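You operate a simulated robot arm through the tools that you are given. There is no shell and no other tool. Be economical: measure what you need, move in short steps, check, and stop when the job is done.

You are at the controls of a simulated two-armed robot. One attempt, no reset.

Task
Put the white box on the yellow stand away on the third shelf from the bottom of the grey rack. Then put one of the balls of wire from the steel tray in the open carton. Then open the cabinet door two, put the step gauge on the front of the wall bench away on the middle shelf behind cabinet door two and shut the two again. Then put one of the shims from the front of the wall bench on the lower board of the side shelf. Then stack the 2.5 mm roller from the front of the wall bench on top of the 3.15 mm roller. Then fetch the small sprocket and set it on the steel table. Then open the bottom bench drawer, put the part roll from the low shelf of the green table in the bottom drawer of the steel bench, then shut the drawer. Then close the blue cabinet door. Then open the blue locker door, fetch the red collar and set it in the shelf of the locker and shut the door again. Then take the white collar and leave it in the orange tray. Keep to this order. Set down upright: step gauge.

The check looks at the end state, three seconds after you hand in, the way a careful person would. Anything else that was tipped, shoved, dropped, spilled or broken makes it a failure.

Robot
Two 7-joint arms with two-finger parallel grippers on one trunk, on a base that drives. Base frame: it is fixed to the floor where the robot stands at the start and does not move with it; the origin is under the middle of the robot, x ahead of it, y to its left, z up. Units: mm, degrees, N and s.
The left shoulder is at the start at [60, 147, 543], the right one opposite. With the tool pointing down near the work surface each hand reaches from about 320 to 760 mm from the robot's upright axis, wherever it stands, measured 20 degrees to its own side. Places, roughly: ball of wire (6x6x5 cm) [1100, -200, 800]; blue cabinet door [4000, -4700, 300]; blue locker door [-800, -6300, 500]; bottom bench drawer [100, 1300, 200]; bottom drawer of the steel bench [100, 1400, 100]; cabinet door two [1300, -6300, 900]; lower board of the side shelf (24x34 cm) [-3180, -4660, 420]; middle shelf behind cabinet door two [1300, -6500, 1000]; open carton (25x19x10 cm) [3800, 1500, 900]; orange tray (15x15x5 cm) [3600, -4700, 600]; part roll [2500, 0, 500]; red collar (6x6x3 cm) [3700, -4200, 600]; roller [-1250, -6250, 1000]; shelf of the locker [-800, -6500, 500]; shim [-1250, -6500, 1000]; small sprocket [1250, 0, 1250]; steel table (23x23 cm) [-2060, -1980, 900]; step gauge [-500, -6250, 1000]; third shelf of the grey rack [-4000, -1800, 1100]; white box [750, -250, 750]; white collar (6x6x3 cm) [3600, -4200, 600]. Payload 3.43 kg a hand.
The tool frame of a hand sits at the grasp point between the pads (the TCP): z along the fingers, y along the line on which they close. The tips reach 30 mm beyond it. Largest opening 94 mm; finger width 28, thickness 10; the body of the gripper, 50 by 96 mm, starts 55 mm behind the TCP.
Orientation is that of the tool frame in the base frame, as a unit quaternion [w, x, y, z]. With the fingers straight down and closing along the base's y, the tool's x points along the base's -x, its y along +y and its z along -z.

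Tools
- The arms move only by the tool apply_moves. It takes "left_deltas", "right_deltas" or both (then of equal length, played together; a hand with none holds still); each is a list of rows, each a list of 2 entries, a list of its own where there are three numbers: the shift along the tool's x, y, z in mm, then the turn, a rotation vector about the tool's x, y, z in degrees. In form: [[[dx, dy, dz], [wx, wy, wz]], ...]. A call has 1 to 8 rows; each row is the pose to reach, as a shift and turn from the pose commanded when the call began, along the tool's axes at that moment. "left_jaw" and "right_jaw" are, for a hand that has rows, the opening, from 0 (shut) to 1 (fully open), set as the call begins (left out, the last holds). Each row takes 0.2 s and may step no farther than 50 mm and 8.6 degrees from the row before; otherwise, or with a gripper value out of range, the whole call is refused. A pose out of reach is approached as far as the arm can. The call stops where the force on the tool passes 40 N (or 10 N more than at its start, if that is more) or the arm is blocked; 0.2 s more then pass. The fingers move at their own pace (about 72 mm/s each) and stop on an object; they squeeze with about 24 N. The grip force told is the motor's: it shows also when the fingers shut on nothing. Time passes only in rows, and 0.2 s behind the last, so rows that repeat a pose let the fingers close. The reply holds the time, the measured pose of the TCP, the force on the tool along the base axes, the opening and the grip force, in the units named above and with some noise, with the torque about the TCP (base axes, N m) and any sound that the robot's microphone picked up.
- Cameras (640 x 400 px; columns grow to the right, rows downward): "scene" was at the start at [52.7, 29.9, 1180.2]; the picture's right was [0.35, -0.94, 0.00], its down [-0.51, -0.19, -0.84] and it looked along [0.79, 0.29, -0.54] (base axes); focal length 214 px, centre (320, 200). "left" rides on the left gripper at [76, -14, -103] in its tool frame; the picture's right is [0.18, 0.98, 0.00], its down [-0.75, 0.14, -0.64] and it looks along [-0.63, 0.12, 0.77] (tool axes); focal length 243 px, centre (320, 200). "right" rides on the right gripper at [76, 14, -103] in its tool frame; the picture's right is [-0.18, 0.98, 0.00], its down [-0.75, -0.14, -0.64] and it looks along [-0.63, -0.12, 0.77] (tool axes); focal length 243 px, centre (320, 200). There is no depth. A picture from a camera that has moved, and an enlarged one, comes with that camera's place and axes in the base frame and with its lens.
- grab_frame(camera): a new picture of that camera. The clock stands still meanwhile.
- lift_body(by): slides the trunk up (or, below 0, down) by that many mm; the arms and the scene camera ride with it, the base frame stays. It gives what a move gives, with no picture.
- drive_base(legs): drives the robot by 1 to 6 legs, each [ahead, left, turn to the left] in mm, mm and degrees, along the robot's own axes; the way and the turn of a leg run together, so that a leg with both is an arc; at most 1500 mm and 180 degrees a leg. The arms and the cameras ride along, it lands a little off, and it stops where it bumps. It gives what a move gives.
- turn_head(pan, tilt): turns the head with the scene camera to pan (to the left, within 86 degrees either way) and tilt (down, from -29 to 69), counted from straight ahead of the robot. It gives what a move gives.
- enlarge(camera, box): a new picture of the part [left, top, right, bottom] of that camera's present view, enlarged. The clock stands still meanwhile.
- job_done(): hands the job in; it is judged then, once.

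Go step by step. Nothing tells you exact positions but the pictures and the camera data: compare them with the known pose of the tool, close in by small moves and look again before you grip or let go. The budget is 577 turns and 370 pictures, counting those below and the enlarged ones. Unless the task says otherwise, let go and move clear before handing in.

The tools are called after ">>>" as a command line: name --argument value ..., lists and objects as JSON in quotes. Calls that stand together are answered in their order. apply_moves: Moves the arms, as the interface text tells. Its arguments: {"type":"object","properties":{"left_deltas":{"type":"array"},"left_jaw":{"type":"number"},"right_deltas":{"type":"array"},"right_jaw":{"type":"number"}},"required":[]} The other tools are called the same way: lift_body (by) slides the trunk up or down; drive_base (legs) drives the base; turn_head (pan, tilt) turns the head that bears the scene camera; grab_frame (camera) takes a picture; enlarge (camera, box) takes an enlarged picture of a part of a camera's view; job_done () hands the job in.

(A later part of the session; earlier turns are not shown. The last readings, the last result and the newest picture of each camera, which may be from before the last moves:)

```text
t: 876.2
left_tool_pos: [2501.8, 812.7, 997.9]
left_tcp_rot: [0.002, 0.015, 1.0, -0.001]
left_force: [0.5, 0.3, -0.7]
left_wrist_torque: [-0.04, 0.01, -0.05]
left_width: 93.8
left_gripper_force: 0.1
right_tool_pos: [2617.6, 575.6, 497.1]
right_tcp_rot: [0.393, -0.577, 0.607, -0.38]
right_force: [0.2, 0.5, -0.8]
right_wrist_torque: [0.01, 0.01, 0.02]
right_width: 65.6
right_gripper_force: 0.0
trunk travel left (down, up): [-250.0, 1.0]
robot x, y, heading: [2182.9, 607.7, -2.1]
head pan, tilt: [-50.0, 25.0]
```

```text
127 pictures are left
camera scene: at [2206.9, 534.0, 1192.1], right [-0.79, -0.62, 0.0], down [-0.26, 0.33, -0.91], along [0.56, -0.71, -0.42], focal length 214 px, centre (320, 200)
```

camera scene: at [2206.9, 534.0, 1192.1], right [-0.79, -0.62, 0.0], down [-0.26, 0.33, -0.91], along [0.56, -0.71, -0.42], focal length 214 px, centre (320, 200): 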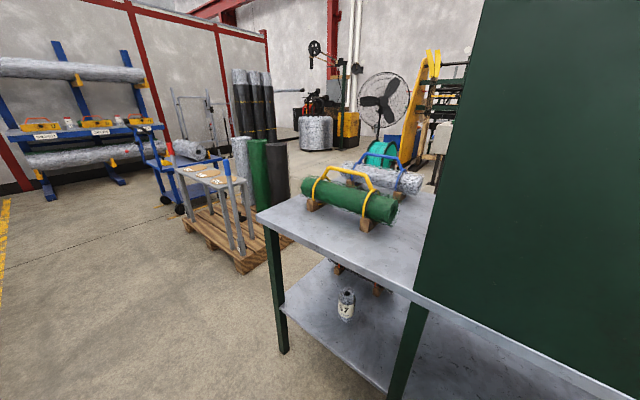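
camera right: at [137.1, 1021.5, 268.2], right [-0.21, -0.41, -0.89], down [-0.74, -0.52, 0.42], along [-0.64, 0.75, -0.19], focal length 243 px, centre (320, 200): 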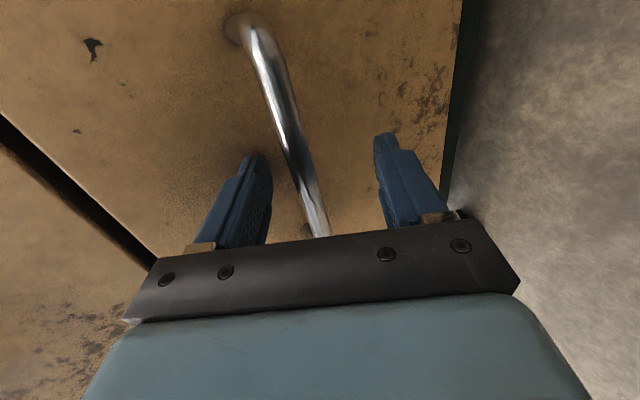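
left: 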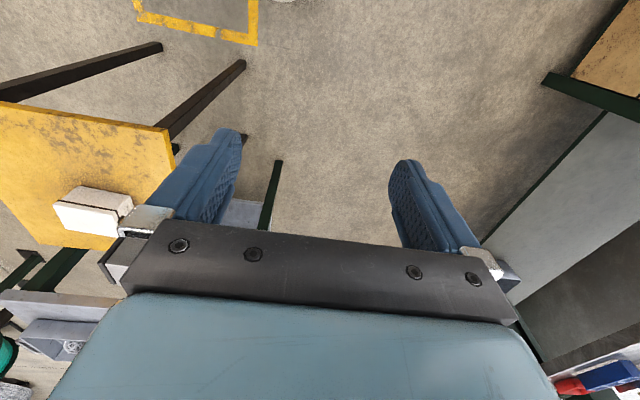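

>>> enlarge --camera "scene" --box '[290, 240, 430, 340]'

```text
4.00 times, centred on (360, 290) of scene
camera zoom: at [2206.9, 534.0, 1192.1], right [-0.79, -0.62, 0.0], down [-0.26, 0.33, -0.91], along [0.56, -0.71, -0.42], focal length 858 px, centre (160, -160)
```

zoom: 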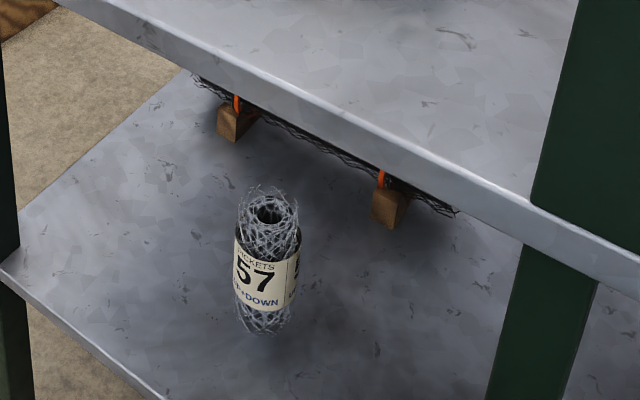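

The part roll (mesh, label 57) stands on the low shelf near (2475,35). I'll face south, unroll the hand and bring it near level.

>>> drive_base --legs '[[0, 0, -88], [0, 390, 0]]'

>>> apply_moves --right_deltas '[[[0, 0, -10], [-8, 0, 0]], [[0, 0, -20], [-16, 0, 0]], [[0, 0, -30], [-24, 0, 0]], [[0, 0, -40], [-32, 0, 0]], [[0, 0, -50], [-40, 0, 0]], [[0, 0, -50], [-48, 0, 0]], [[0, 0, -50], [-56, 0, 0]], [[0, 0, -50], [-64, 0, 0]]]'

>>> apply_moves --right_deltas '[[[0, 0, 0], [0, 0, 8]], [[0, 0, 0], [0, 0, 16]], [[0, 0, 0], [0, 0, 24]], [[0, 0, 0], [0, 0, 32]], [[0, 0, 0], [0, 0, 40]], [[0, 0, 0], [0, 0, 48]], [[0, 0, 0], [0, 0, 56]], [[0, 0, 0], [0, 0, 64]]]'

>>> apply_moves --right_deltas '[[[0, 0, 0], [0, 0, 8]], [[0, 0, 0], [0, 0, 16]], [[0, 0, 0], [0, 0, 25]]]'

```text
t: 879.8
left_tool_pos: [2447.4, 332.2, 1000.5]
left_tcp_rot: [0.0, 0.645, 0.764, -0.003]
left_force: [0.2, 0.3, -1.0]
left_wrist_torque: [-0.02, -0.01, -0.01]
left_width: 93.9
left_gripper_force: 0.1
right_tool_pos: [2244.6, 176.8, 497.1]
right_tcp_rot: [0.072, -0.071, 0.835, -0.54]
right_force: [0.8, 14.9, 3.1]
right_wrist_torque: [-0.49, 0.01, -0.07]
right_width: 64.3
right_gripper_force: 0.1
trunk travel left (down, up): [-250.0, 1.0]
robot x, y, heading: [2180.3, 609.9, -80.4]
head pan, tilt: [-50.0, 25.0]
stopped in leg 1: the force on the tool passed its limit at 69 N (the readings are from after the stop); the commanded pose is now the measured one
```

```text
t: 881.5
left_tool_pos: [2445.4, 331.8, 998.3]
left_tcp_rot: [0.001, 0.646, 0.764, -0.002]
left_force: [-0.1, -0.3, 0.5]
left_wrist_torque: [-0.01, -0.02, 0.0]
left_width: 94.0
left_gripper_force: 0.0
right_tool_pos: [2235.6, 219.4, 518.3]
right_tcp_rot: [0.024, -0.098, 0.995, -0.016]
right_force: [0.0, -0.3, -0.7]
right_wrist_torque: [0.02, -0.02, 0.01]
right_width: 65.8
right_gripper_force: 0.1
right hand out of reach, approached as far as the arm can: row 7
trunk travel left (down, up): [-250.0, 1.0]
robot x, y, heading: [2179.6, 608.0, -80.7]
head pan, tilt: [-50.0, 25.0]
```

```text
t: 883.4
left_tool_pos: [2445.9, 332.0, 999.7]
left_tcp_rot: [0.001, 0.646, 0.764, -0.002]
left_force: [0.3, -0.8, -0.1]
left_wrist_torque: [-0.01, 0.0, 0.0]
left_width: 93.7
left_gripper_force: 0.0
right_tool_pos: [2233.7, 219.8, 517.7]
right_tcp_rot: [0.03, 0.445, 0.895, -0.002]
right_force: [-0.4, -1.2, 1.2]
right_wrist_torque: [0.01, -0.02, 0.01]
right_width: 65.4
right_gripper_force: 0.1
trunk travel left (down, up): [-250.0, 1.0]
robot x, y, heading: [2179.8, 607.5, -80.4]
head pan, tilt: [-50.0, 25.0]
```

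```text
refused: row 3 steps farther than a row can; nothing moved
```

The hand brushed the bench during the turn; it's clear now. Finish unrolling, square up and strafe.

>>> apply_moves --right_deltas '[[[0, 0, -20], [0, 0, 8]], [[0, 0, -40], [0, 0, 16]], [[0, 0, -60], [0, 0, 24]]]'

>>> drive_base --legs '[[-60, 0, 0], [0, 0, -9.6], [0, 400, 0]]'

>>> turn_head --pan -5 --tilt 35

>>> grab_frame --camera "scene"

>>> grab_frame --camera "right"

```text
t: 884.1
left_tool_pos: [2446.3, 332.5, 999.3]
left_tcp_rot: [0.002, 0.646, 0.764, -0.002]
left_force: [-0.3, 0.0, -0.2]
left_wrist_torque: [0.01, 0.0, 0.0]
left_width: 93.7
left_gripper_force: 0.0
right_tool_pos: [2232.3, 222.9, 576.9]
right_tcp_rot: [0.029, 0.622, 0.783, 0.004]
right_force: [-0.2, -0.7, -0.5]
right_wrist_torque: [-0.01, -0.02, 0.01]
right_width: 65.9
right_gripper_force: 0.0
trunk travel left (down, up): [-250.0, 1.0]
robot x, y, heading: [2177.7, 606.2, -80.7]
head pan, tilt: [-50.0, 25.0]
```

```text
t: 887.9
left_tool_pos: [2793.4, 346.1, 999.4]
left_tcp_rot: [0.001, 0.71, 0.704, -0.002]
left_force: [0.5, 0.4, -0.7]
left_wrist_torque: [0.02, -0.03, -0.02]
left_width: 94.1
left_gripper_force: 0.1
right_tool_pos: [2564.0, 275.9, 575.0]
right_tcp_rot: [0.029, 0.687, 0.726, 0.002]
right_force: [-0.5, 0.2, 0.4]
right_wrist_torque: [0.0, 0.02, -0.01]
right_width: 65.8
right_gripper_force: 0.1
trunk travel left (down, up): [-250.0, 1.0]
robot x, y, heading: [2582.9, 667.2, -90.4]
head pan, tilt: [-50.0, 25.0]
```

```text
t: 889.1
left_tool_pos: [2794.0, 346.9, 998.8]
left_tcp_rot: [0.001, 0.71, 0.704, -0.002]
left_force: [0.5, -0.4, 0.2]
left_wrist_torque: [0.06, -0.01, 0.03]
left_width: 93.8
left_gripper_force: 0.1
right_tool_pos: [2565.6, 275.8, 577.0]
right_tcp_rot: [0.029, 0.687, 0.726, 0.001]
right_force: [1.0, -0.6, 0.1]
right_wrist_torque: [-0.02, -0.01, -0.01]
right_width: 65.7
right_gripper_force: 0.0
trunk travel left (down, up): [-250.0, 1.0]
robot x, y, heading: [2579.9, 664.1, -90.4]
head pan, tilt: [-5.0, 35.0]
```

```text
125 pictures are left
camera scene: at [2572.1, 605.0, 1176.4], right [-1.0, 0.1, 0.0], down [0.06, 0.57, -0.82], along [-0.08, -0.82, -0.57], focal length 214 px, centre (320, 200)
```

scene: 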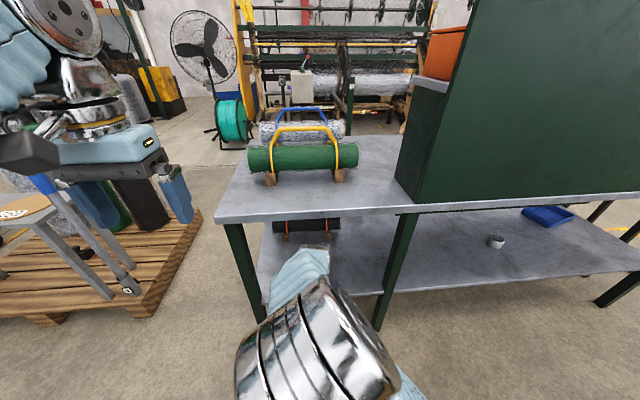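

```text
124 pictures are left
camera right: at [2569.5, 356.8, 675.2], right [0.99, -0.13, 0.05], down [-0.13, -0.74, 0.67], along [-0.05, -0.67, -0.75], focal length 243 px, centre (320, 200)
```

right: 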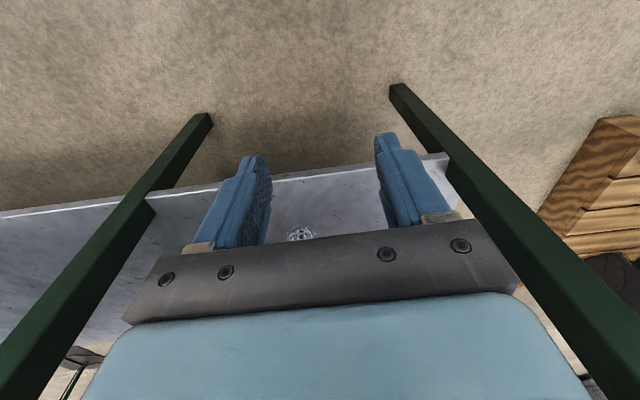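

The roll's base is at about (2497,-11) on a shelf at z≈345, roughly 190 mm tall. I'll level the hand in front of it.

>>> apply_moves --right_deltas '[[[-8, -8, 10], [0, -8, 0]], [[-16, -16, 20], [0, -16, 0]], [[-24, -24, 30], [0, -24, 0]], [[-32, -32, 40], [0, -32, 0]], [[-40, -40, 50], [0, -40, 0]], [[-48, -48, 60], [0, -48, 0]], [[-56, -58, 68], [0, -56, 0]], [[-60, -68, 76], [0, -64, 0]]]' --right_jaw 1

>>> apply_moves --right_deltas '[[[0, 0, 0], [0, -8, 0]], [[0, 0, 0], [0, -16, 0]], [[0, 0, 0], [0, -21, 0]]]'

>>> grab_frame --camera "right"

>>> grab_frame --camera "scene"

```text
t: 890.9
left_tool_pos: [2793.7, 346.3, 999.7]
left_tcp_rot: [0.001, 0.711, 0.704, -0.002]
left_force: [-0.1, -0.4, 0.0]
left_wrist_torque: [-0.02, 0.01, -0.01]
left_width: 94.2
left_gripper_force: 0.1
right_tool_pos: [2502.9, 209.1, 500.1]
right_tcp_rot: [0.41, 0.584, 0.599, -0.364]
right_force: [-0.8, -0.9, 0.0]
right_wrist_torque: [0.01, -0.04, 0.01]
right_width: 94.1
right_gripper_force: 0.0
trunk travel left (down, up): [-250.0, 1.0]
robot x, y, heading: [2582.2, 667.2, -90.9]
head pan, tilt: [-5.0, 35.0]
```

```text
t: 891.7
left_tool_pos: [2793.6, 347.4, 999.4]
left_tcp_rot: [0.001, 0.71, 0.704, -0.003]
left_force: [0.4, 0.4, 0.0]
left_wrist_torque: [-0.01, 0.03, 0.04]
left_width: 93.8
left_gripper_force: 0.0
right_tool_pos: [2500.7, 204.5, 508.7]
right_tcp_rot: [0.512, 0.508, 0.515, -0.463]
right_force: [-0.2, 0.8, -0.3]
right_wrist_torque: [-0.01, 0.02, 0.01]
right_width: 94.0
right_gripper_force: 0.1
right hand out of reach, approached as far as the arm can: row 3
trunk travel left (down, up): [-250.0, 1.0]
robot x, y, heading: [2581.2, 665.5, -90.4]
head pan, tilt: [-5.0, 35.0]
```

```text
123 pictures are left
camera right: at [2512.5, 311.1, 436.2], right [0.97, 0.05, 0.23], down [-0.21, 0.6, 0.78], along [-0.1, -0.8, 0.59], focal length 243 px, centre (320, 200)
```

right: 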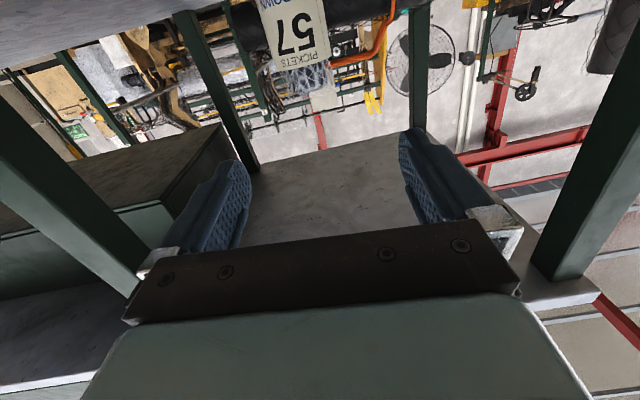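

```text
122 pictures are left
camera scene: at [2572.2, 604.9, 1176.4], right [-1.0, 0.1, 0.0], down [0.06, 0.57, -0.82], along [-0.08, -0.82, -0.57], focal length 214 px, centre (320, 200)
```

scene: 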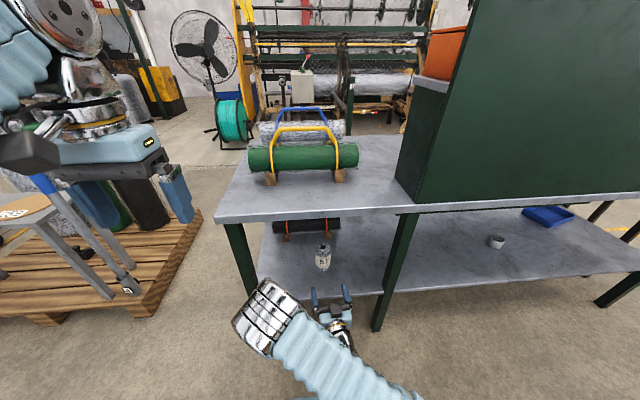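

The roll stands at about (2496,-25), z 345–505. Drive 130 mm forward, then move in with the hand.

>>> drive_base --legs '[[130, 0, 0]]'

>>> apply_moves --right_deltas '[[[12, -6, 10], [0, 0, 0]], [[25, -12, 25], [0, 0, 0]], [[36, -18, 45], [0, 0, 0]]]'

>>> grab_frame --camera "right"

>>> enlarge --camera "scene" --box '[260, 210, 420, 310]'

```text
t: 892.9
left_tool_pos: [2791.3, 217.8, 999.0]
left_tcp_rot: [0.001, 0.712, 0.702, -0.002]
left_force: [0.0, -0.7, 0.6]
left_wrist_torque: [-0.04, 0.0, 0.06]
left_width: 94.2
left_gripper_force: 0.0
right_tool_pos: [2499.1, 75.2, 508.4]
right_tcp_rot: [0.511, 0.509, 0.516, -0.463]
right_force: [-0.3, 0.5, -0.6]
right_wrist_torque: [0.01, 0.01, 0.02]
right_width: 93.7
right_gripper_force: 0.3
trunk travel left (down, up): [-250.0, 1.0]
robot x, y, heading: [2580.8, 534.0, -90.7]
head pan, tilt: [-5.0, 35.0]
```

```text
t: 893.7
left_tool_pos: [2791.0, 216.9, 999.2]
left_tcp_rot: [0.001, 0.712, 0.702, -0.003]
left_force: [0.1, -0.3, 0.2]
left_wrist_torque: [0.02, 0.0, 0.0]
left_width: 94.2
left_gripper_force: 0.1
right_tool_pos: [2493.4, 31.9, 484.2]
right_tcp_rot: [0.509, 0.51, 0.515, -0.463]
right_force: [-0.4, -0.2, -1.1]
right_wrist_torque: [0.03, 0.01, 0.02]
right_width: 93.9
right_gripper_force: 0.1
right hand out of reach, approached as far as the arm can: row 1, 2, 3
trunk travel left (down, up): [-250.0, 1.0]
robot x, y, heading: [2580.4, 532.2, -90.7]
head pan, tilt: [-5.0, 35.0]
```

```text
121 pictures are left
camera right: at [2505.2, 138.1, 413.0], right [0.97, 0.04, 0.23], down [-0.21, 0.59, 0.78], along [-0.1, -0.8, 0.59], focal length 243 px, centre (320, 200)
```

right: 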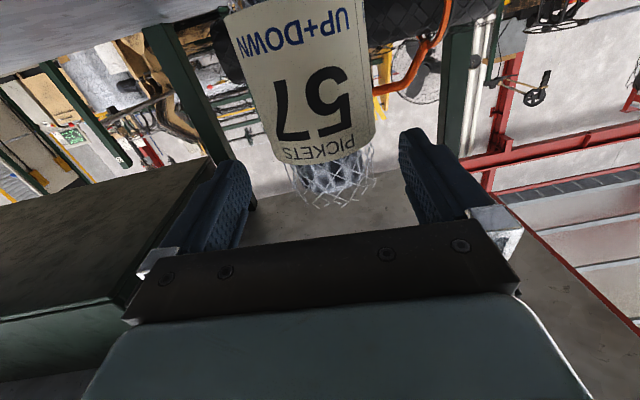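

```text
4.00 times, centred on (340, 260) of scene
camera zoom: at [2570.5, 475.8, 1176.4], right [-0.99, 0.1, 0.0], down [0.06, 0.57, -0.82], along [-0.08, -0.81, -0.57], focal length 858 px, centre (240, -40)
```

zoom: 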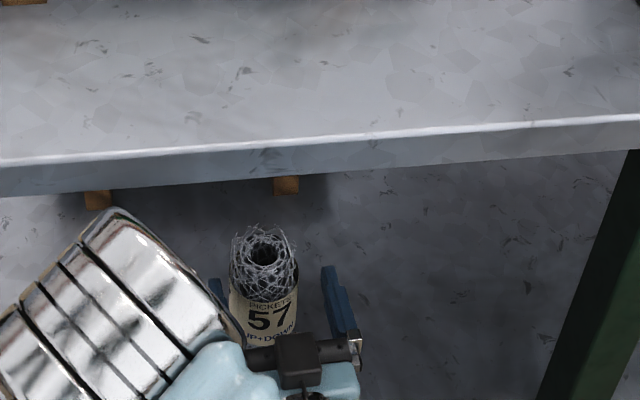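

Centred. Drive 50 mm forward and lower the trunk 18 mm, then grip.

>>> lift_body --by -18

>>> drive_base --legs '[[52, 0, 0]]'

>>> apply_moves --right_deltas '[[[0, 0, 0], [0, 0, 0]], [[0, 0, 0], [0, 0, 0]], [[0, 0, 0], [0, 0, 0]], [[0, 0, 0], [0, 0, 0]]]' --right_jaw 0

>>> lift_body --by 10

>>> grab_frame --camera "right"

```text
t: 894.4
left_tool_pos: [2793.0, 217.2, 981.4]
left_tcp_rot: [0.0, 0.711, 0.703, -0.002]
left_force: [-0.7, -0.2, 0.7]
left_wrist_torque: [0.0, 0.0, 0.01]
left_width: 94.3
left_gripper_force: 0.1
right_tool_pos: [2494.3, 31.4, 466.1]
right_tcp_rot: [0.51, 0.51, 0.516, -0.463]
right_force: [0.3, -0.5, -0.3]
right_wrist_torque: [-0.01, -0.01, 0.0]
right_width: 94.1
right_gripper_force: 0.0
trunk travel left (down, up): [-232.0, 18.0]
robot x, y, heading: [2581.3, 530.7, -90.7]
head pan, tilt: [-5.0, 35.0]
```

```text
t: 895.4
left_tool_pos: [2783.4, 188.4, 985.8]
left_tcp_rot: [0.005, 0.712, 0.702, -0.003]
left_force: [0.2, 0.4, -0.4]
left_wrist_torque: [-0.04, 0.0, -0.01]
left_width: 94.2
left_gripper_force: 0.1
right_tool_pos: [2495.5, 1.9, 467.4]
right_tcp_rot: [0.513, 0.504, 0.521, -0.46]
right_force: [0.5, 0.1, 1.0]
right_wrist_torque: [0.0, 0.0, -0.01]
right_width: 93.8
right_gripper_force: 0.0
trunk travel left (down, up): [-232.0, 18.0]
robot x, y, heading: [2582.7, 498.8, -90.9]
head pan, tilt: [-5.0, 35.0]
stopped in leg 1: the robot was blocked; the commanded pose is now the measured one
```

```text
t: 896.4
left_tool_pos: [2784.5, 188.2, 985.4]
left_tcp_rot: [0.007, 0.712, 0.702, -0.005]
left_force: [-0.6, -0.1, 0.9]
left_wrist_torque: [0.03, 0.0, -0.01]
left_width: 94.0
left_gripper_force: 0.0
right_tool_pos: [2494.7, 1.6, 466.7]
right_tcp_rot: [0.513, 0.504, 0.52, -0.461]
right_force: [-1.0, 0.4, 0.4]
right_wrist_torque: [0.04, 0.07, -0.05]
right_width: 61.2
right_gripper_force: 24.1
trunk travel left (down, up): [-232.0, 18.0]
robot x, y, heading: [2575.3, 500.0, -90.8]
head pan, tilt: [-5.0, 35.0]
```

```text
t: 896.9
left_tool_pos: [2782.9, 189.1, 993.0]
left_tcp_rot: [0.007, 0.712, 0.702, -0.004]
left_force: [-0.1, 0.0, 0.8]
left_wrist_torque: [0.0, -0.06, 0.0]
left_width: 94.2
left_gripper_force: 0.0
right_tool_pos: [2493.0, 5.8, 467.7]
right_tcp_rot: [0.507, 0.504, 0.527, -0.459]
right_force: [0.0, 0.5, -0.4]
right_wrist_torque: [0.01, -0.02, 0.01]
right_width: 61.3
right_gripper_force: 23.9
trunk travel left (down, up): [-242.0, 8.0]
robot x, y, heading: [2573.2, 500.8, -90.7]
head pan, tilt: [-5.0, 35.0]
```

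```text
119 pictures are left
camera right: at [2501.6, 114.5, 397.1], right [0.98, 0.06, 0.21], down [-0.21, 0.58, 0.79], along [-0.08, -0.81, 0.58], focal length 243 px, centre (320, 200)
```

right: 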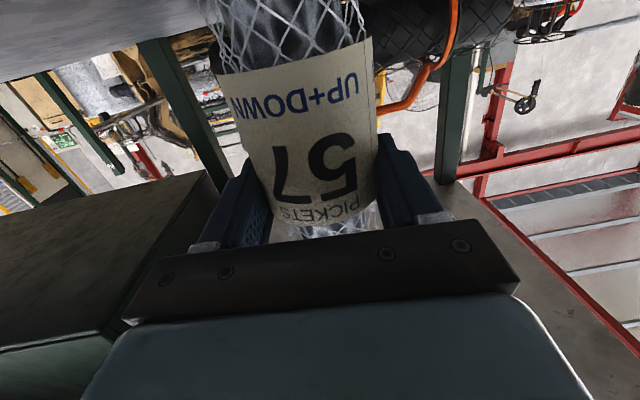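

Gripped, but the arm seems to press against the table edge (the lift didn't raise the hand). Relieve it: lower 10 mm and look.

>>> lift_body --by -10

>>> grab_frame --camera "scene"

```text
t: 897.5
left_tool_pos: [2784.3, 189.6, 987.4]
left_tcp_rot: [0.007, 0.712, 0.702, -0.005]
left_force: [0.6, 0.5, -0.9]
left_wrist_torque: [-0.01, -0.04, 0.0]
left_width: 94.1
left_gripper_force: 0.1
right_tool_pos: [2495.6, 0.2, 468.2]
right_tcp_rot: [0.515, 0.502, 0.521, -0.46]
right_force: [0.1, -0.8, -1.5]
right_wrist_torque: [0.02, 0.01, 0.04]
right_width: 61.3
right_gripper_force: 23.9
trunk travel left (down, up): [-232.0, 18.0]
robot x, y, heading: [2577.2, 499.7, -90.8]
head pan, tilt: [-5.0, 35.0]
```

```text
118 pictures are left
camera scene: at [2563.7, 449.4, 1160.1], right [-0.99, 0.1, -0.01], down [0.06, 0.56, -0.82], along [-0.08, -0.82, -0.57], focal length 214 px, centre (320, 200)
```

scene: 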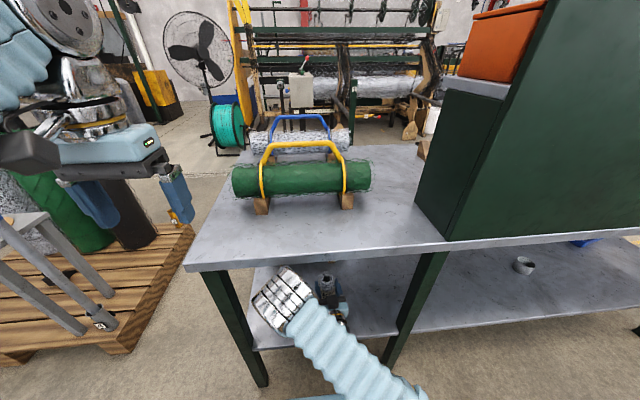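

The elbow is tucked under the table top. I'll lift the hand itself a few mm, then back out gently.

>>> apply_moves --right_deltas '[[[-4, 0, 0], [0, 0, 0]], [[-8, 0, 0], [0, 0, 0]]]'

>>> drive_base --legs '[[-40, 0, 0]]'

>>> grab_frame --camera "right"

```text
t: 898.1
left_tool_pos: [2785.4, 183.8, 985.4]
left_tcp_rot: [0.004, 0.712, 0.702, -0.004]
left_force: [1.3, 0.3, 0.4]
left_wrist_torque: [0.01, 0.02, -0.01]
left_width: 93.9
left_gripper_force: 0.0
right_tool_pos: [2495.0, -1.0, 475.4]
right_tcp_rot: [0.512, 0.504, 0.521, -0.46]
right_force: [-0.2, 0.1, -2.4]
right_wrist_torque: [0.04, 0.04, 0.04]
right_width: 61.0
right_gripper_force: 24.0
trunk travel left (down, up): [-232.0, 18.0]
robot x, y, heading: [2580.2, 495.5, -90.8]
head pan, tilt: [-5.0, 35.0]
```

```text
t: 899.0
left_tool_pos: [2789.0, 217.6, 982.4]
left_tcp_rot: [0.001, 0.712, 0.702, -0.002]
left_force: [0.3, 1.1, -0.9]
left_wrist_torque: [-0.01, 0.03, 0.0]
left_width: 94.2
left_gripper_force: 0.0
right_tool_pos: [2497.5, 37.2, 472.5]
right_tcp_rot: [0.51, 0.506, 0.524, -0.459]
right_force: [-0.9, 0.7, -2.1]
right_wrist_torque: [0.05, -0.01, 0.0]
right_width: 61.2
right_gripper_force: 24.1
trunk travel left (down, up): [-232.0, 18.0]
robot x, y, heading: [2577.3, 535.2, -90.5]
head pan, tilt: [-5.0, 35.0]
```

```text
117 pictures are left
camera right: at [2506.5, 144.4, 400.7], right [0.97, 0.06, 0.22], down [-0.21, 0.58, 0.78], along [-0.08, -0.81, 0.58], focal length 243 px, centre (320, 200)
```

right: 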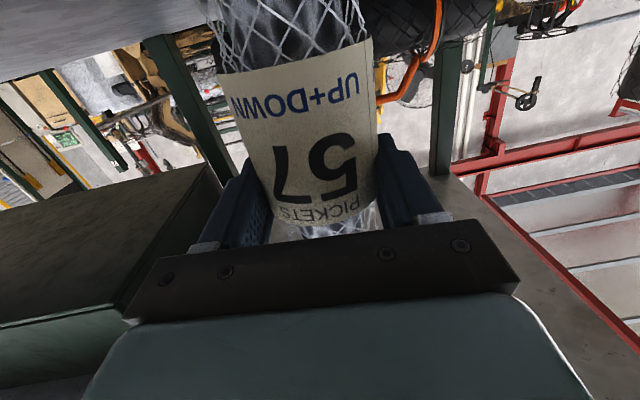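

The roll is lifted. I'll back out fully and carry it west toward the drawer, checking position midway.

>>> drive_base --legs '[[-250, 0, 0], [0, 0, -89.5], [0, 290, 0]]'

>>> grab_frame --camera "right"

```text
t: 906.1
left_tool_pos: [2276.6, 283.6, 980.3]
left_tcp_rot: [-0.001, 1.0, 0.011, -0.003]
left_force: [-0.4, 0.6, -0.3]
left_wrist_torque: [0.01, 0.02, -0.01]
left_width: 94.1
left_gripper_force: 0.0
right_tool_pos: [2085.5, 568.7, 471.2]
right_tcp_rot: [0.047, 0.728, 0.024, -0.684]
right_force: [0.1, -0.8, -2.8]
right_wrist_torque: [0.01, -0.05, 0.03]
right_width: 60.5
right_gripper_force: 23.6
trunk travel left (down, up): [-232.0, 18.0]
robot x, y, heading: [2585.4, 509.4, -178.9]
head pan, tilt: [-5.0, 35.0]
```

```text
116 pictures are left
camera right: at [2192.8, 564.1, 400.6], right [0.09, -0.97, 0.22], down [0.58, 0.23, 0.78], along [-0.81, 0.06, 0.58], focal length 243 px, centre (320, 200)
```

right: 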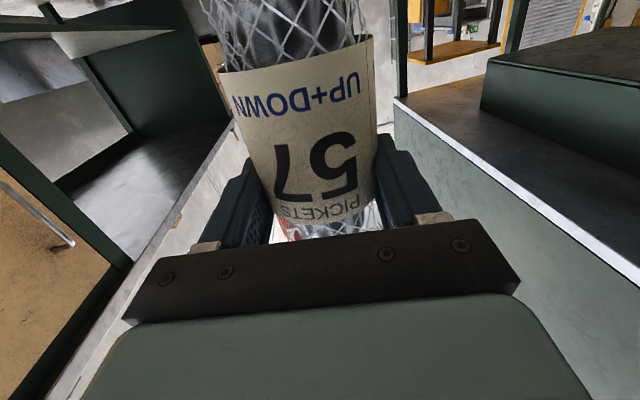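

>>> drive_base --legs '[[1250, 0, -1.1], [0, -10, 0]]'

```text
t: 912.9
left_tool_pos: [1002.1, 308.9, 981.7]
left_tcp_rot: [0.0, 1.0, -0.009, -0.002]
left_force: [-0.1, -0.9, 0.7]
left_wrist_torque: [0.01, 0.02, 0.02]
left_width: 93.9
left_gripper_force: 0.1
right_tool_pos: [821.8, 601.2, 471.0]
right_tcp_rot: [0.034, 0.728, 0.01, -0.685]
right_force: [0.3, 0.1, -1.6]
right_wrist_torque: [-0.02, -0.03, 0.02]
right_width: 60.4
right_gripper_force: 23.6
trunk travel left (down, up): [-232.0, 18.0]
robot x, y, heading: [1322.5, 516.3, 178.7]
head pan, tilt: [-5.0, 35.0]
```

>>> drive_base --legs '[[700, 0, 1.3], [0, 200, 0], [600, 0, 0], [0, 0, -90]]'

>>> turn_head --pan 0 --tilt 40

>>> grab_frame --camera "scene"

```text
t: 924.8
left_tool_pos: [-198.5, 615.5, 981.8]
left_tcp_rot: [-0.003, 0.711, -0.703, -0.002]
left_force: [0.7, 0.2, 0.0]
left_wrist_torque: [-0.04, 0.03, 0.02]
left_width: 94.2
left_gripper_force: 0.1
right_tool_pos: [90.0, 804.7, 471.2]
right_tcp_rot: [-0.453, 0.53, -0.498, -0.516]
right_force: [0.1, -0.6, -2.4]
right_wrist_torque: [-0.05, -0.02, 0.01]
right_width: 59.9
right_gripper_force: 23.6
trunk travel left (down, up): [-232.0, 18.0]
robot x, y, heading: [18.6, 299.9, 90.7]
head pan, tilt: [-5.0, 35.0]
```

```text
t: 925.4
left_tool_pos: [-198.5, 615.3, 982.0]
left_tcp_rot: [-0.002, 0.711, -0.703, -0.002]
left_force: [0.4, -0.3, 0.3]
left_wrist_torque: [-0.02, -0.02, 0.0]
left_width: 94.1
left_gripper_force: 0.0
right_tool_pos: [89.4, 803.9, 470.6]
right_tcp_rot: [-0.453, 0.53, -0.498, -0.516]
right_force: [0.3, 0.2, -2.7]
right_wrist_torque: [-0.02, 0.02, 0.0]
right_width: 59.7
right_gripper_force: 23.6
trunk travel left (down, up): [-232.0, 18.0]
robot x, y, heading: [16.7, 302.6, 90.6]
head pan, tilt: [0.0, 40.0]
```

```text
115 pictures are left
camera scene: at [19.5, 357.3, 1150.8], right [1.0, 0.01, 0.0], down [0.01, -0.64, -0.77], along [-0.01, 0.77, -0.64], focal length 214 px, centre (320, 200)
```

scene: 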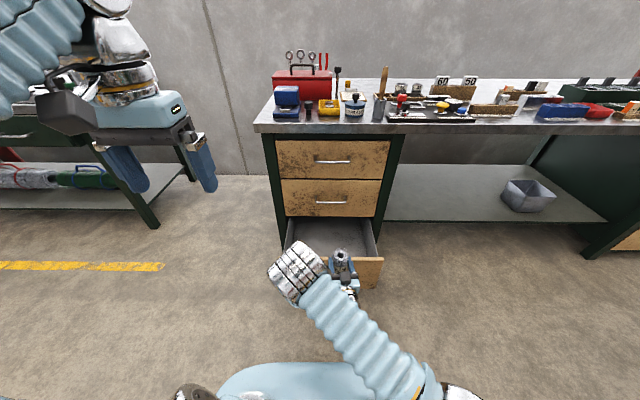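

The bottom drawer is about 118–364 mm high, so I'll lay the roll flat in it. First rotate the hand to point down with the roll, then roll it sideways.

>>> apply_moves --right_deltas '[[[-10, 0, 0], [0, 8, 0]], [[-20, 0, 0], [0, 16, 0]], [[-30, 0, 0], [0, 24, 0]], [[-40, 0, 0], [0, 32, 0]], [[-50, 0, 0], [0, 40, 0]], [[-60, 0, 0], [0, 48, 0]], [[-70, 0, 0], [0, 56, 0]], [[-80, 0, 0], [0, 64, 0]]]'

>>> apply_moves --right_deltas '[[[0, 0, 0], [0, 8, 0]], [[0, 0, 0], [0, 16, 0]], [[0, 0, 0], [0, 23, 0]], [[0, 0, 0], [0, 23, 0]]]'

>>> grab_frame --camera "scene"

```text
t: 927.2
left_tool_pos: [-199.0, 614.7, 981.2]
left_tcp_rot: [-0.003, 0.711, -0.703, -0.001]
left_force: [0.6, -1.0, 0.5]
left_wrist_torque: [-0.02, -0.02, -0.01]
left_width: 94.0
left_gripper_force: 0.1
right_tool_pos: [79.2, 800.3, 558.4]
right_tcp_rot: [-0.119, 0.723, -0.663, -0.156]
right_force: [-0.3, -0.1, -2.3]
right_wrist_torque: [0.06, 0.01, 0.0]
right_width: 59.8
right_gripper_force: 24.1
right hand out of reach, approached as far as the arm can: row 8
trunk travel left (down, up): [-232.0, 18.0]
robot x, y, heading: [21.0, 308.0, 91.0]
head pan, tilt: [0.0, 40.0]
```

```text
t: 928.2
left_tool_pos: [-198.5, 615.0, 980.8]
left_tcp_rot: [-0.003, 0.711, -0.703, -0.001]
left_force: [0.5, -0.3, -0.1]
left_wrist_torque: [0.02, -0.03, 0.03]
left_width: 94.0
left_gripper_force: 0.0
right_tool_pos: [75.7, 799.8, 557.7]
right_tcp_rot: [0.015, 0.74, -0.672, -0.01]
right_force: [-0.8, 0.9, -2.6]
right_wrist_torque: [0.07, 0.01, 0.04]
right_width: 59.8
right_gripper_force: 24.0
right hand out of reach, approached as far as the arm can: row 1, 2
trunk travel left (down, up): [-232.0, 18.0]
robot x, y, heading: [16.3, 308.1, 90.7]
head pan, tilt: [0.0, 40.0]
```

```text
114 pictures are left
camera scene: at [19.5, 357.4, 1150.8], right [1.0, 0.01, 0.0], down [0.01, -0.64, -0.77], along [-0.01, 0.77, -0.64], focal length 214 px, centre (320, 200)
```

scene: 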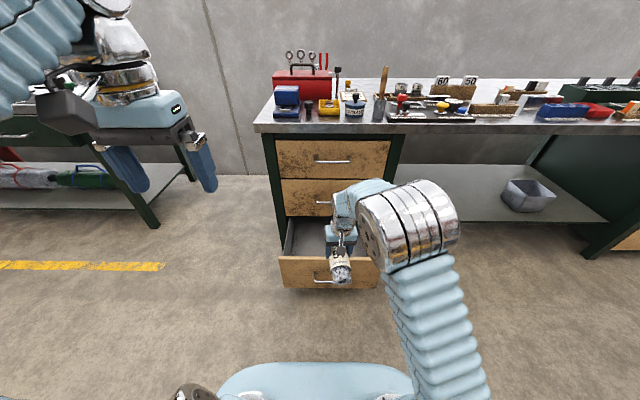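

>>> apply_moves --right_deltas '[[[0, 0, 0], [0, 0, -8]], [[0, 0, 0], [0, 0, -16]], [[0, 0, 0], [0, 0, -24]], [[0, 0, 0], [0, 0, -32]], [[0, 0, 0], [0, 0, -40]], [[0, 0, 0], [0, 0, -48]], [[0, 0, 0], [0, 0, -56]], [[0, 0, 0], [0, 0, -64]]]'

>>> apply_moves --right_deltas '[[[-20, 0, 0], [0, 0, -8]], [[-40, 0, 0], [0, 0, -16]], [[-60, 0, 0], [0, 0, -21]], [[-60, 0, 0], [0, 0, -21]]]'

>>> grab_frame --camera "right"

>>> grab_frame --camera "scene"

```text
t: 930.0
left_tool_pos: [-198.2, 615.1, 982.0]
left_tcp_rot: [-0.003, 0.712, -0.703, -0.001]
left_force: [0.1, -0.4, 0.2]
left_wrist_torque: [-0.07, -0.01, 0.03]
left_width: 93.9
left_gripper_force: 0.1
right_tool_pos: [77.2, 797.8, 556.4]
right_tcp_rot: [0.008, 0.984, -0.178, -0.016]
right_force: [-0.2, -0.5, -1.5]
right_wrist_torque: [0.02, 0.05, 0.01]
right_width: 59.8
right_gripper_force: 23.5
trunk travel left (down, up): [-232.0, 18.0]
robot x, y, heading: [21.5, 304.2, 90.9]
head pan, tilt: [0.0, 40.0]
```

```text
t: 931.0
left_tool_pos: [-199.0, 616.5, 981.1]
left_tcp_rot: [-0.002, 0.711, -0.703, -0.001]
left_force: [0.5, -0.1, 0.4]
left_wrist_torque: [0.01, -0.01, 0.0]
left_width: 94.0
left_gripper_force: 0.1
right_tool_pos: [20.0, 819.2, 557.5]
right_tcp_rot: [0.005, 1.0, 0.006, -0.016]
right_force: [-0.3, -0.4, -2.3]
right_wrist_torque: [0.0, 0.08, -0.04]
right_width: 59.6
right_gripper_force: 23.9
trunk travel left (down, up): [-232.0, 18.0]
robot x, y, heading: [20.5, 303.7, 90.8]
head pan, tilt: [0.0, 40.0]
```

```text
113 pictures are left
camera right: at [99.7, 808.0, 656.7], right [-0.18, -0.98, 0.02], down [-0.73, 0.14, 0.67], along [-0.66, 0.11, -0.75], focal length 243 px, centre (320, 200)
```

right: 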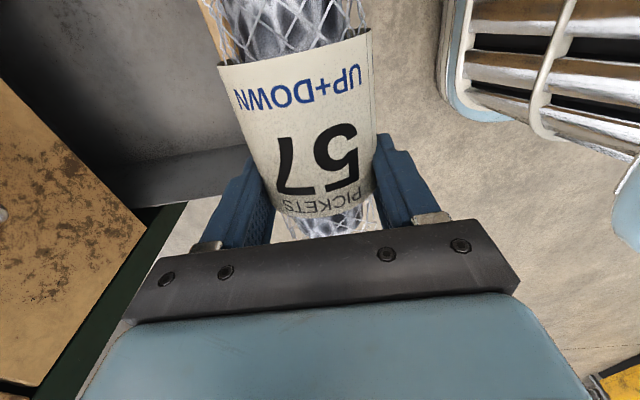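

```text
112 pictures are left
camera scene: at [19.4, 357.4, 1150.8], right [1.0, 0.01, 0.0], down [0.01, -0.64, -0.77], along [-0.01, 0.77, -0.64], focal length 214 px, centre (320, 200)
```

scene: 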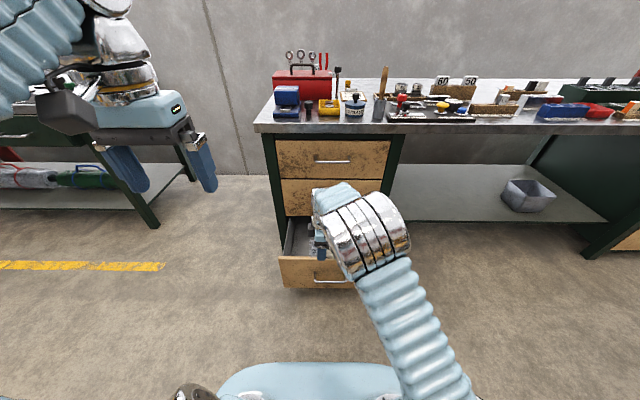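

Roll is horizontal now, lying along x. Bring the hand in, drive over the drawer and lower the trunk.

>>> apply_moves --right_deltas '[[[2, 20, 0], [0, 0, 0]], [[4, 45, 0], [0, 0, 0]], [[6, 65, 0], [0, 0, 0]]]'

>>> drive_base --legs '[[265, 0, -0.8]]'

>>> lift_body --by -120

>>> grab_frame --camera "right"

>>> grab_frame --camera "scene"

```text
t: 931.8
left_tool_pos: [-198.1, 614.6, 981.4]
left_tcp_rot: [-0.003, 0.712, -0.702, -0.001]
left_force: [-0.5, -0.4, -0.4]
left_wrist_torque: [0.01, -0.01, 0.04]
left_width: 94.3
left_gripper_force: 0.0
right_tool_pos: [25.3, 755.5, 558.7]
right_tcp_rot: [0.006, 1.0, 0.003, -0.017]
right_force: [0.5, 0.2, -2.2]
right_wrist_torque: [0.01, 0.07, 0.03]
right_width: 59.8
right_gripper_force: 23.8
trunk travel left (down, up): [-232.0, 18.0]
robot x, y, heading: [19.7, 302.1, 90.8]
head pan, tilt: [0.0, 40.0]
```

```text
t: 933.7
left_tool_pos: [-193.8, 878.5, 982.1]
left_tcp_rot: [0.002, -0.706, 0.708, 0.001]
left_force: [0.1, 0.2, 0.5]
left_wrist_torque: [0.0, -0.01, 0.0]
left_width: 94.1
left_gripper_force: 0.0
right_tool_pos: [33.2, 1014.9, 558.3]
right_tcp_rot: [0.005, 1.0, -0.005, -0.017]
right_force: [-0.5, -0.2, -2.2]
right_wrist_torque: [-0.01, 0.03, 0.0]
right_width: 59.5
right_gripper_force: 24.1
trunk travel left (down, up): [-232.0, 18.0]
robot x, y, heading: [19.3, 562.5, 89.6]
head pan, tilt: [0.0, 40.0]
```

```text
t: 935.2
left_tool_pos: [-193.4, 878.6, 860.5]
left_tcp_rot: [0.003, -0.706, 0.708, 0.001]
left_force: [-0.2, -0.6, 0.2]
left_wrist_torque: [0.02, 0.01, -0.02]
left_width: 94.2
left_gripper_force: 0.1
right_tool_pos: [34.3, 1014.2, 438.9]
right_tcp_rot: [0.006, 1.0, -0.006, -0.017]
right_force: [-0.7, 0.4, -2.3]
right_wrist_torque: [0.01, 0.09, 0.0]
right_width: 60.0
right_gripper_force: 24.6
trunk travel left (down, up): [-112.0, 138.0]
robot x, y, heading: [18.9, 560.7, 89.5]
head pan, tilt: [0.0, 40.0]
```

```text
111 pictures are left
camera right: at [112.6, 1000.4, 537.6], right [-0.19, -0.98, 0.02], down [-0.73, 0.15, 0.67], along [-0.66, 0.12, -0.75], focal length 243 px, centre (320, 200)
```

right: 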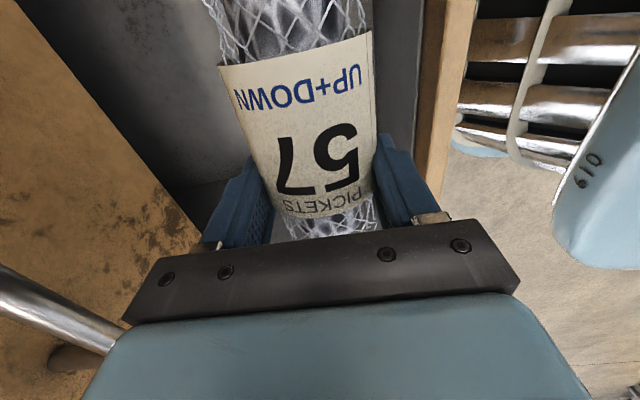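

```text
110 pictures are left
camera scene: at [19.4, 615.8, 1030.8], right [1.0, 0.0, 0.0], down [0.0, -0.64, -0.77], along [0.0, 0.77, -0.64], focal length 214 px, centre (320, 200)
```

scene: 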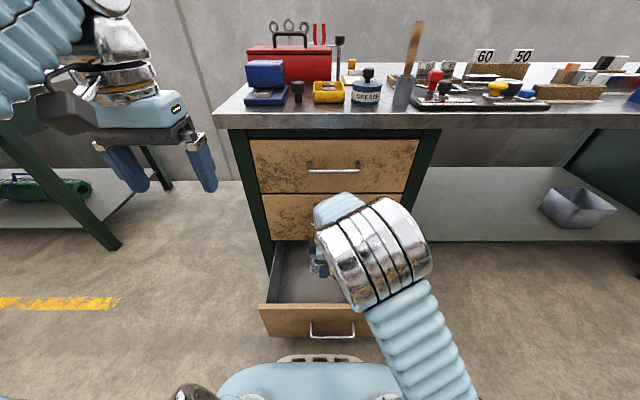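

Clear of the drawer's front wall. Lower the trunk fully, then the arm.

>>> lift_body --by -112

>>> apply_moves --right_deltas '[[[0, 0, 30], [0, 0, 0]], [[0, 0, 60], [0, 0, 0]], [[0, 0, 90], [0, 0, 0]], [[0, 0, 115], [0, 0, 0]], [[0, 0, 135], [0, 0, 0]]]'

>>> grab_frame --camera "right"

```text
t: 936.6
left_tool_pos: [-194.3, 878.0, 749.8]
left_tcp_rot: [0.002, -0.706, 0.708, 0.001]
left_force: [-0.1, -0.1, 0.6]
left_wrist_torque: [0.03, -0.01, 0.0]
left_width: 93.9
left_gripper_force: 0.1
right_tool_pos: [33.7, 1013.8, 327.1]
right_tcp_rot: [0.005, 1.0, -0.005, -0.017]
right_force: [0.2, 0.6, -2.2]
right_wrist_torque: [0.01, 0.06, 0.02]
right_width: 59.9
right_gripper_force: 23.6
trunk travel left (down, up): [0.0, 250.0]
robot x, y, heading: [17.2, 558.8, 89.6]
head pan, tilt: [0.0, 40.0]
```

```text
t: 937.8
left_tool_pos: [-194.5, 877.9, 750.6]
left_tcp_rot: [0.003, -0.706, 0.708, 0.0]
left_force: [-0.4, -0.1, -1.0]
left_wrist_torque: [-0.01, 0.03, -0.03]
left_width: 93.8
left_gripper_force: 0.2
right_tool_pos: [29.8, 1011.3, 189.3]
right_tcp_rot: [0.004, 1.0, -0.005, -0.016]
right_force: [0.0, -0.3, -1.9]
right_wrist_torque: [-0.01, 0.06, -0.01]
right_width: 59.5
right_gripper_force: 23.6
trunk travel left (down, up): [0.0, 250.0]
robot x, y, heading: [19.8, 563.7, 89.6]
head pan, tilt: [0.0, 40.0]
```

```text
109 pictures are left
camera right: at [109.1, 997.4, 289.4], right [-0.19, -0.98, 0.01], down [-0.73, 0.15, 0.67], along [-0.66, 0.12, -0.75], focal length 243 px, centre (320, 200)
```

right: 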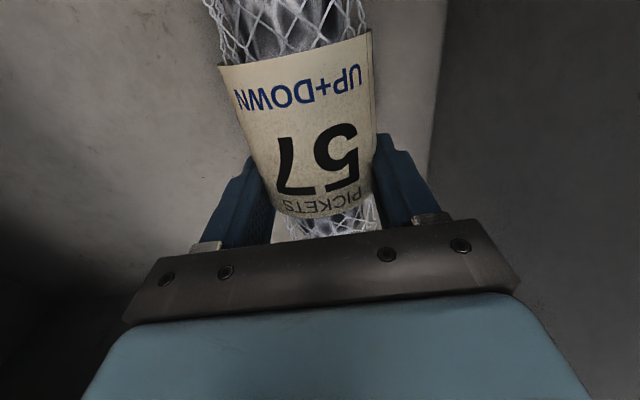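

Inside the drawer. Lower further until the roll or tips touch.

>>> apply_moves --right_deltas '[[[0, 0, 8], [0, 0, 0]], [[0, 0, 16], [0, 0, 0]], [[0, 0, 23], [0, 0, 0]], [[0, 0, 29], [0, 0, 0]], [[0, 0, 34], [0, 0, 0]]]'

```text
t: 938.9
left_tool_pos: [-194.1, 875.6, 750.8]
left_tcp_rot: [0.003, -0.706, 0.708, 0.001]
left_force: [0.7, -0.2, -0.2]
left_wrist_torque: [0.03, 0.0, -0.01]
left_width: 93.8
left_gripper_force: 0.0
right_tool_pos: [27.8, 1014.8, 167.1]
right_tcp_rot: [0.001, 1.0, -0.005, -0.019]
right_force: [3.1, -2.2, 24.8]
right_wrist_torque: [0.03, -0.69, -0.15]
right_width: 59.8
right_gripper_force: 24.0
trunk travel left (down, up): [0.0, 250.0]
robot x, y, heading: [21.0, 562.6, 89.9]
head pan, tilt: [0.0, 40.0]
stopped in row 5 (right hand): the force on the tool passed its limit at 51 N (the readings are from after the stop); the commanded pose is now the measured one
```

Contact with the drawer floor. Raise 2 mm, open, then lift out.

>>> apply_moves --right_deltas '[[[0, 0, -2], [0, 0, 0]]]'

>>> apply_moves --right_deltas '[[[0, 0, 0], [0, 0, 0]], [[0, 0, 0], [0, 0, 0]], [[0, 0, 0], [0, 0, 0]]]' --right_jaw 0.9

>>> apply_moves --right_deltas '[[[0, 0, -25], [0, 0, 0]], [[0, 0, -60], [0, 0, 0]], [[0, 0, -105], [0, 0, 0]], [[0, 0, -150], [0, 0, 0]]]'

>>> lift_body --by 200

>>> grab_frame --camera "right"

```text
t: 939.3
left_tool_pos: [-193.2, 877.5, 749.3]
left_tcp_rot: [0.002, -0.706, 0.708, 0.002]
left_force: [0.0, -0.9, -0.4]
left_wrist_torque: [0.02, 0.0, 0.03]
left_width: 94.0
left_gripper_force: 0.1
right_tool_pos: [27.6, 1014.4, 165.7]
right_tcp_rot: [0.002, 1.0, -0.005, -0.017]
right_force: [-2.6, 2.3, 7.9]
right_wrist_torque: [0.18, 0.32, -0.18]
right_width: 60.0
right_gripper_force: 23.7
trunk travel left (down, up): [0.0, 250.0]
robot x, y, heading: [20.5, 559.0, 89.6]
head pan, tilt: [0.0, 40.0]
```

```text
t: 940.1
left_tool_pos: [-193.6, 877.8, 749.9]
left_tcp_rot: [0.003, -0.706, 0.709, 0.002]
left_force: [-0.5, -0.5, -0.1]
left_wrist_torque: [0.0, -0.01, -0.05]
left_width: 94.1
left_gripper_force: 0.1
right_tool_pos: [28.6, 1014.8, 165.7]
right_tcp_rot: [0.001, 1.0, -0.005, -0.018]
right_force: [1.0, 0.7, 0.2]
right_wrist_torque: [0.02, 0.02, -0.03]
right_width: 84.6
right_gripper_force: 0.1
trunk travel left (down, up): [0.0, 250.0]
robot x, y, heading: [17.7, 561.8, 89.8]
head pan, tilt: [0.0, 40.0]
```

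```text
t: 941.1
left_tool_pos: [-193.9, 876.9, 751.0]
left_tcp_rot: [0.003, -0.706, 0.708, 0.001]
left_force: [-0.4, -0.4, 0.4]
left_wrist_torque: [-0.02, -0.02, 0.0]
left_width: 94.0
left_gripper_force: 0.0
right_tool_pos: [32.5, 1014.8, 315.1]
right_tcp_rot: [0.001, 1.0, -0.005, -0.018]
right_force: [-0.1, 0.6, 0.4]
right_wrist_torque: [-0.01, -0.02, 0.01]
right_width: 84.5
right_gripper_force: 0.1
trunk travel left (down, up): [0.0, 250.0]
robot x, y, heading: [20.9, 563.7, 89.6]
head pan, tilt: [0.0, 40.0]
```

```text
t: 943.3
left_tool_pos: [-192.9, 878.1, 950.5]
left_tcp_rot: [0.003, -0.706, 0.708, 0.001]
left_force: [-0.1, 0.2, 0.6]
left_wrist_torque: [0.0, -0.02, 0.02]
left_width: 93.9
left_gripper_force: 0.1
right_tool_pos: [33.7, 1016.1, 515.6]
right_tcp_rot: [0.002, 1.0, -0.006, -0.019]
right_force: [0.2, 0.7, -1.1]
right_wrist_torque: [0.01, -0.02, 0.02]
right_width: 84.8
right_gripper_force: 0.0
trunk travel left (down, up): [-200.0, 50.0]
robot x, y, heading: [23.5, 562.6, 89.5]
head pan, tilt: [0.0, 40.0]
```

```text
108 pictures are left
camera right: at [112.6, 1001.0, 614.1], right [-0.19, -0.98, 0.01], down [-0.73, 0.15, 0.67], along [-0.66, 0.12, -0.74], focal length 243 px, centre (320, 200)
```

right: 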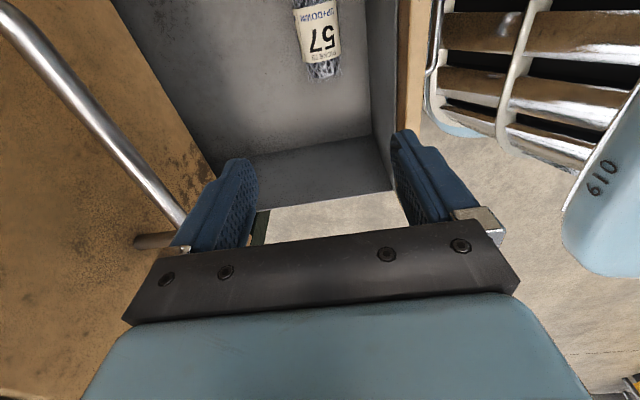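

The roll lies in the drawer. Now back off, tilt the hand forward and use closed fingertips to push the drawer shut.

>>> drive_base --legs '[[-270, 0, 0]]'

>>> lift_body --by -175

>>> apply_moves --right_deltas '[[[0, 0, 0], [8, 0, 0]], [[0, 0, 5], [16, 0, 0]], [[0, 0, 10], [24, 0, 0]], [[0, 0, 15], [32, 0, 0]], [[0, 0, 20], [40, 0, 0]], [[0, 0, 25], [48, 0, 0]], [[5, 0, 30], [56, 0, 0]], [[10, 0, 36], [64, 0, 0]]]' --right_jaw 0

>>> grab_frame --camera "scene"

```text
t: 945.2
left_tool_pos: [-194.1, 610.1, 950.3]
left_tcp_rot: [0.003, -0.705, 0.709, 0.001]
left_force: [0.1, 0.2, -0.9]
left_wrist_torque: [0.0, -0.01, 0.01]
left_width: 93.9
left_gripper_force: 0.0
right_tool_pos: [33.3, 747.9, 514.7]
right_tcp_rot: [0.001, 1.0, -0.007, -0.018]
right_force: [-0.4, 0.7, -0.5]
right_wrist_torque: [-0.02, 0.02, 0.0]
right_width: 84.4
right_gripper_force: 0.0
trunk travel left (down, up): [-200.0, 50.0]
robot x, y, heading: [20.9, 292.2, 89.4]
head pan, tilt: [0.0, 40.0]
```

```text
t: 947.1
left_tool_pos: [-194.5, 609.9, 775.8]
left_tcp_rot: [0.002, -0.704, 0.71, 0.001]
left_force: [-0.1, 0.3, 0.0]
left_wrist_torque: [-0.01, 0.0, -0.01]
left_width: 93.8
left_gripper_force: 0.1
right_tool_pos: [33.9, 747.9, 340.4]
right_tcp_rot: [0.002, 1.0, -0.007, -0.018]
right_force: [0.6, 0.1, -0.5]
right_wrist_torque: [0.0, 0.0, 0.03]
right_width: 84.6
right_gripper_force: 0.1
trunk travel left (down, up): [-25.0, 225.0]
robot x, y, heading: [17.4, 292.6, 89.7]
head pan, tilt: [0.0, 40.0]
```

```text
t: 948.9
left_tool_pos: [-193.2, 610.2, 774.7]
left_tcp_rot: [0.002, -0.705, 0.709, 0.002]
left_force: [0.1, -0.8, -0.1]
left_wrist_torque: [-0.02, 0.03, -0.01]
left_width: 93.9
left_gripper_force: 0.1
right_tool_pos: [41.7, 748.3, 305.3]
right_tcp_rot: [-0.53, 0.848, -0.015, -0.013]
right_force: [-0.1, -0.9, 0.7]
right_wrist_torque: [-0.01, 0.0, -0.03]
right_width: 0.3
right_gripper_force: 24.1
trunk travel left (down, up): [-25.0, 225.0]
robot x, y, heading: [15.6, 295.3, 89.6]
head pan, tilt: [0.0, 40.0]
```

```text
107 pictures are left
camera scene: at [18.0, 347.6, 944.4], right [1.0, -0.01, 0.0], down [-0.01, -0.64, -0.77], along [0.01, 0.77, -0.64], focal length 214 px, centre (320, 200)
```

scene: 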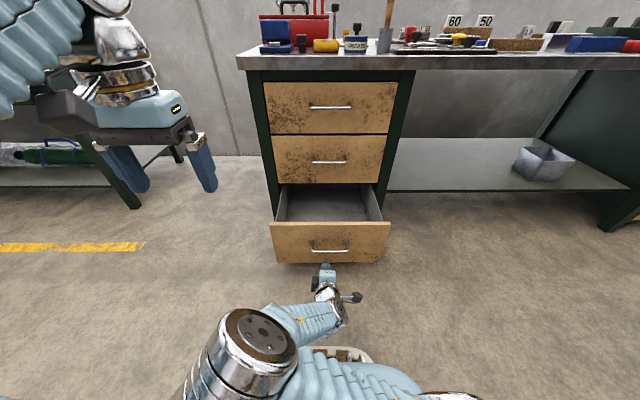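

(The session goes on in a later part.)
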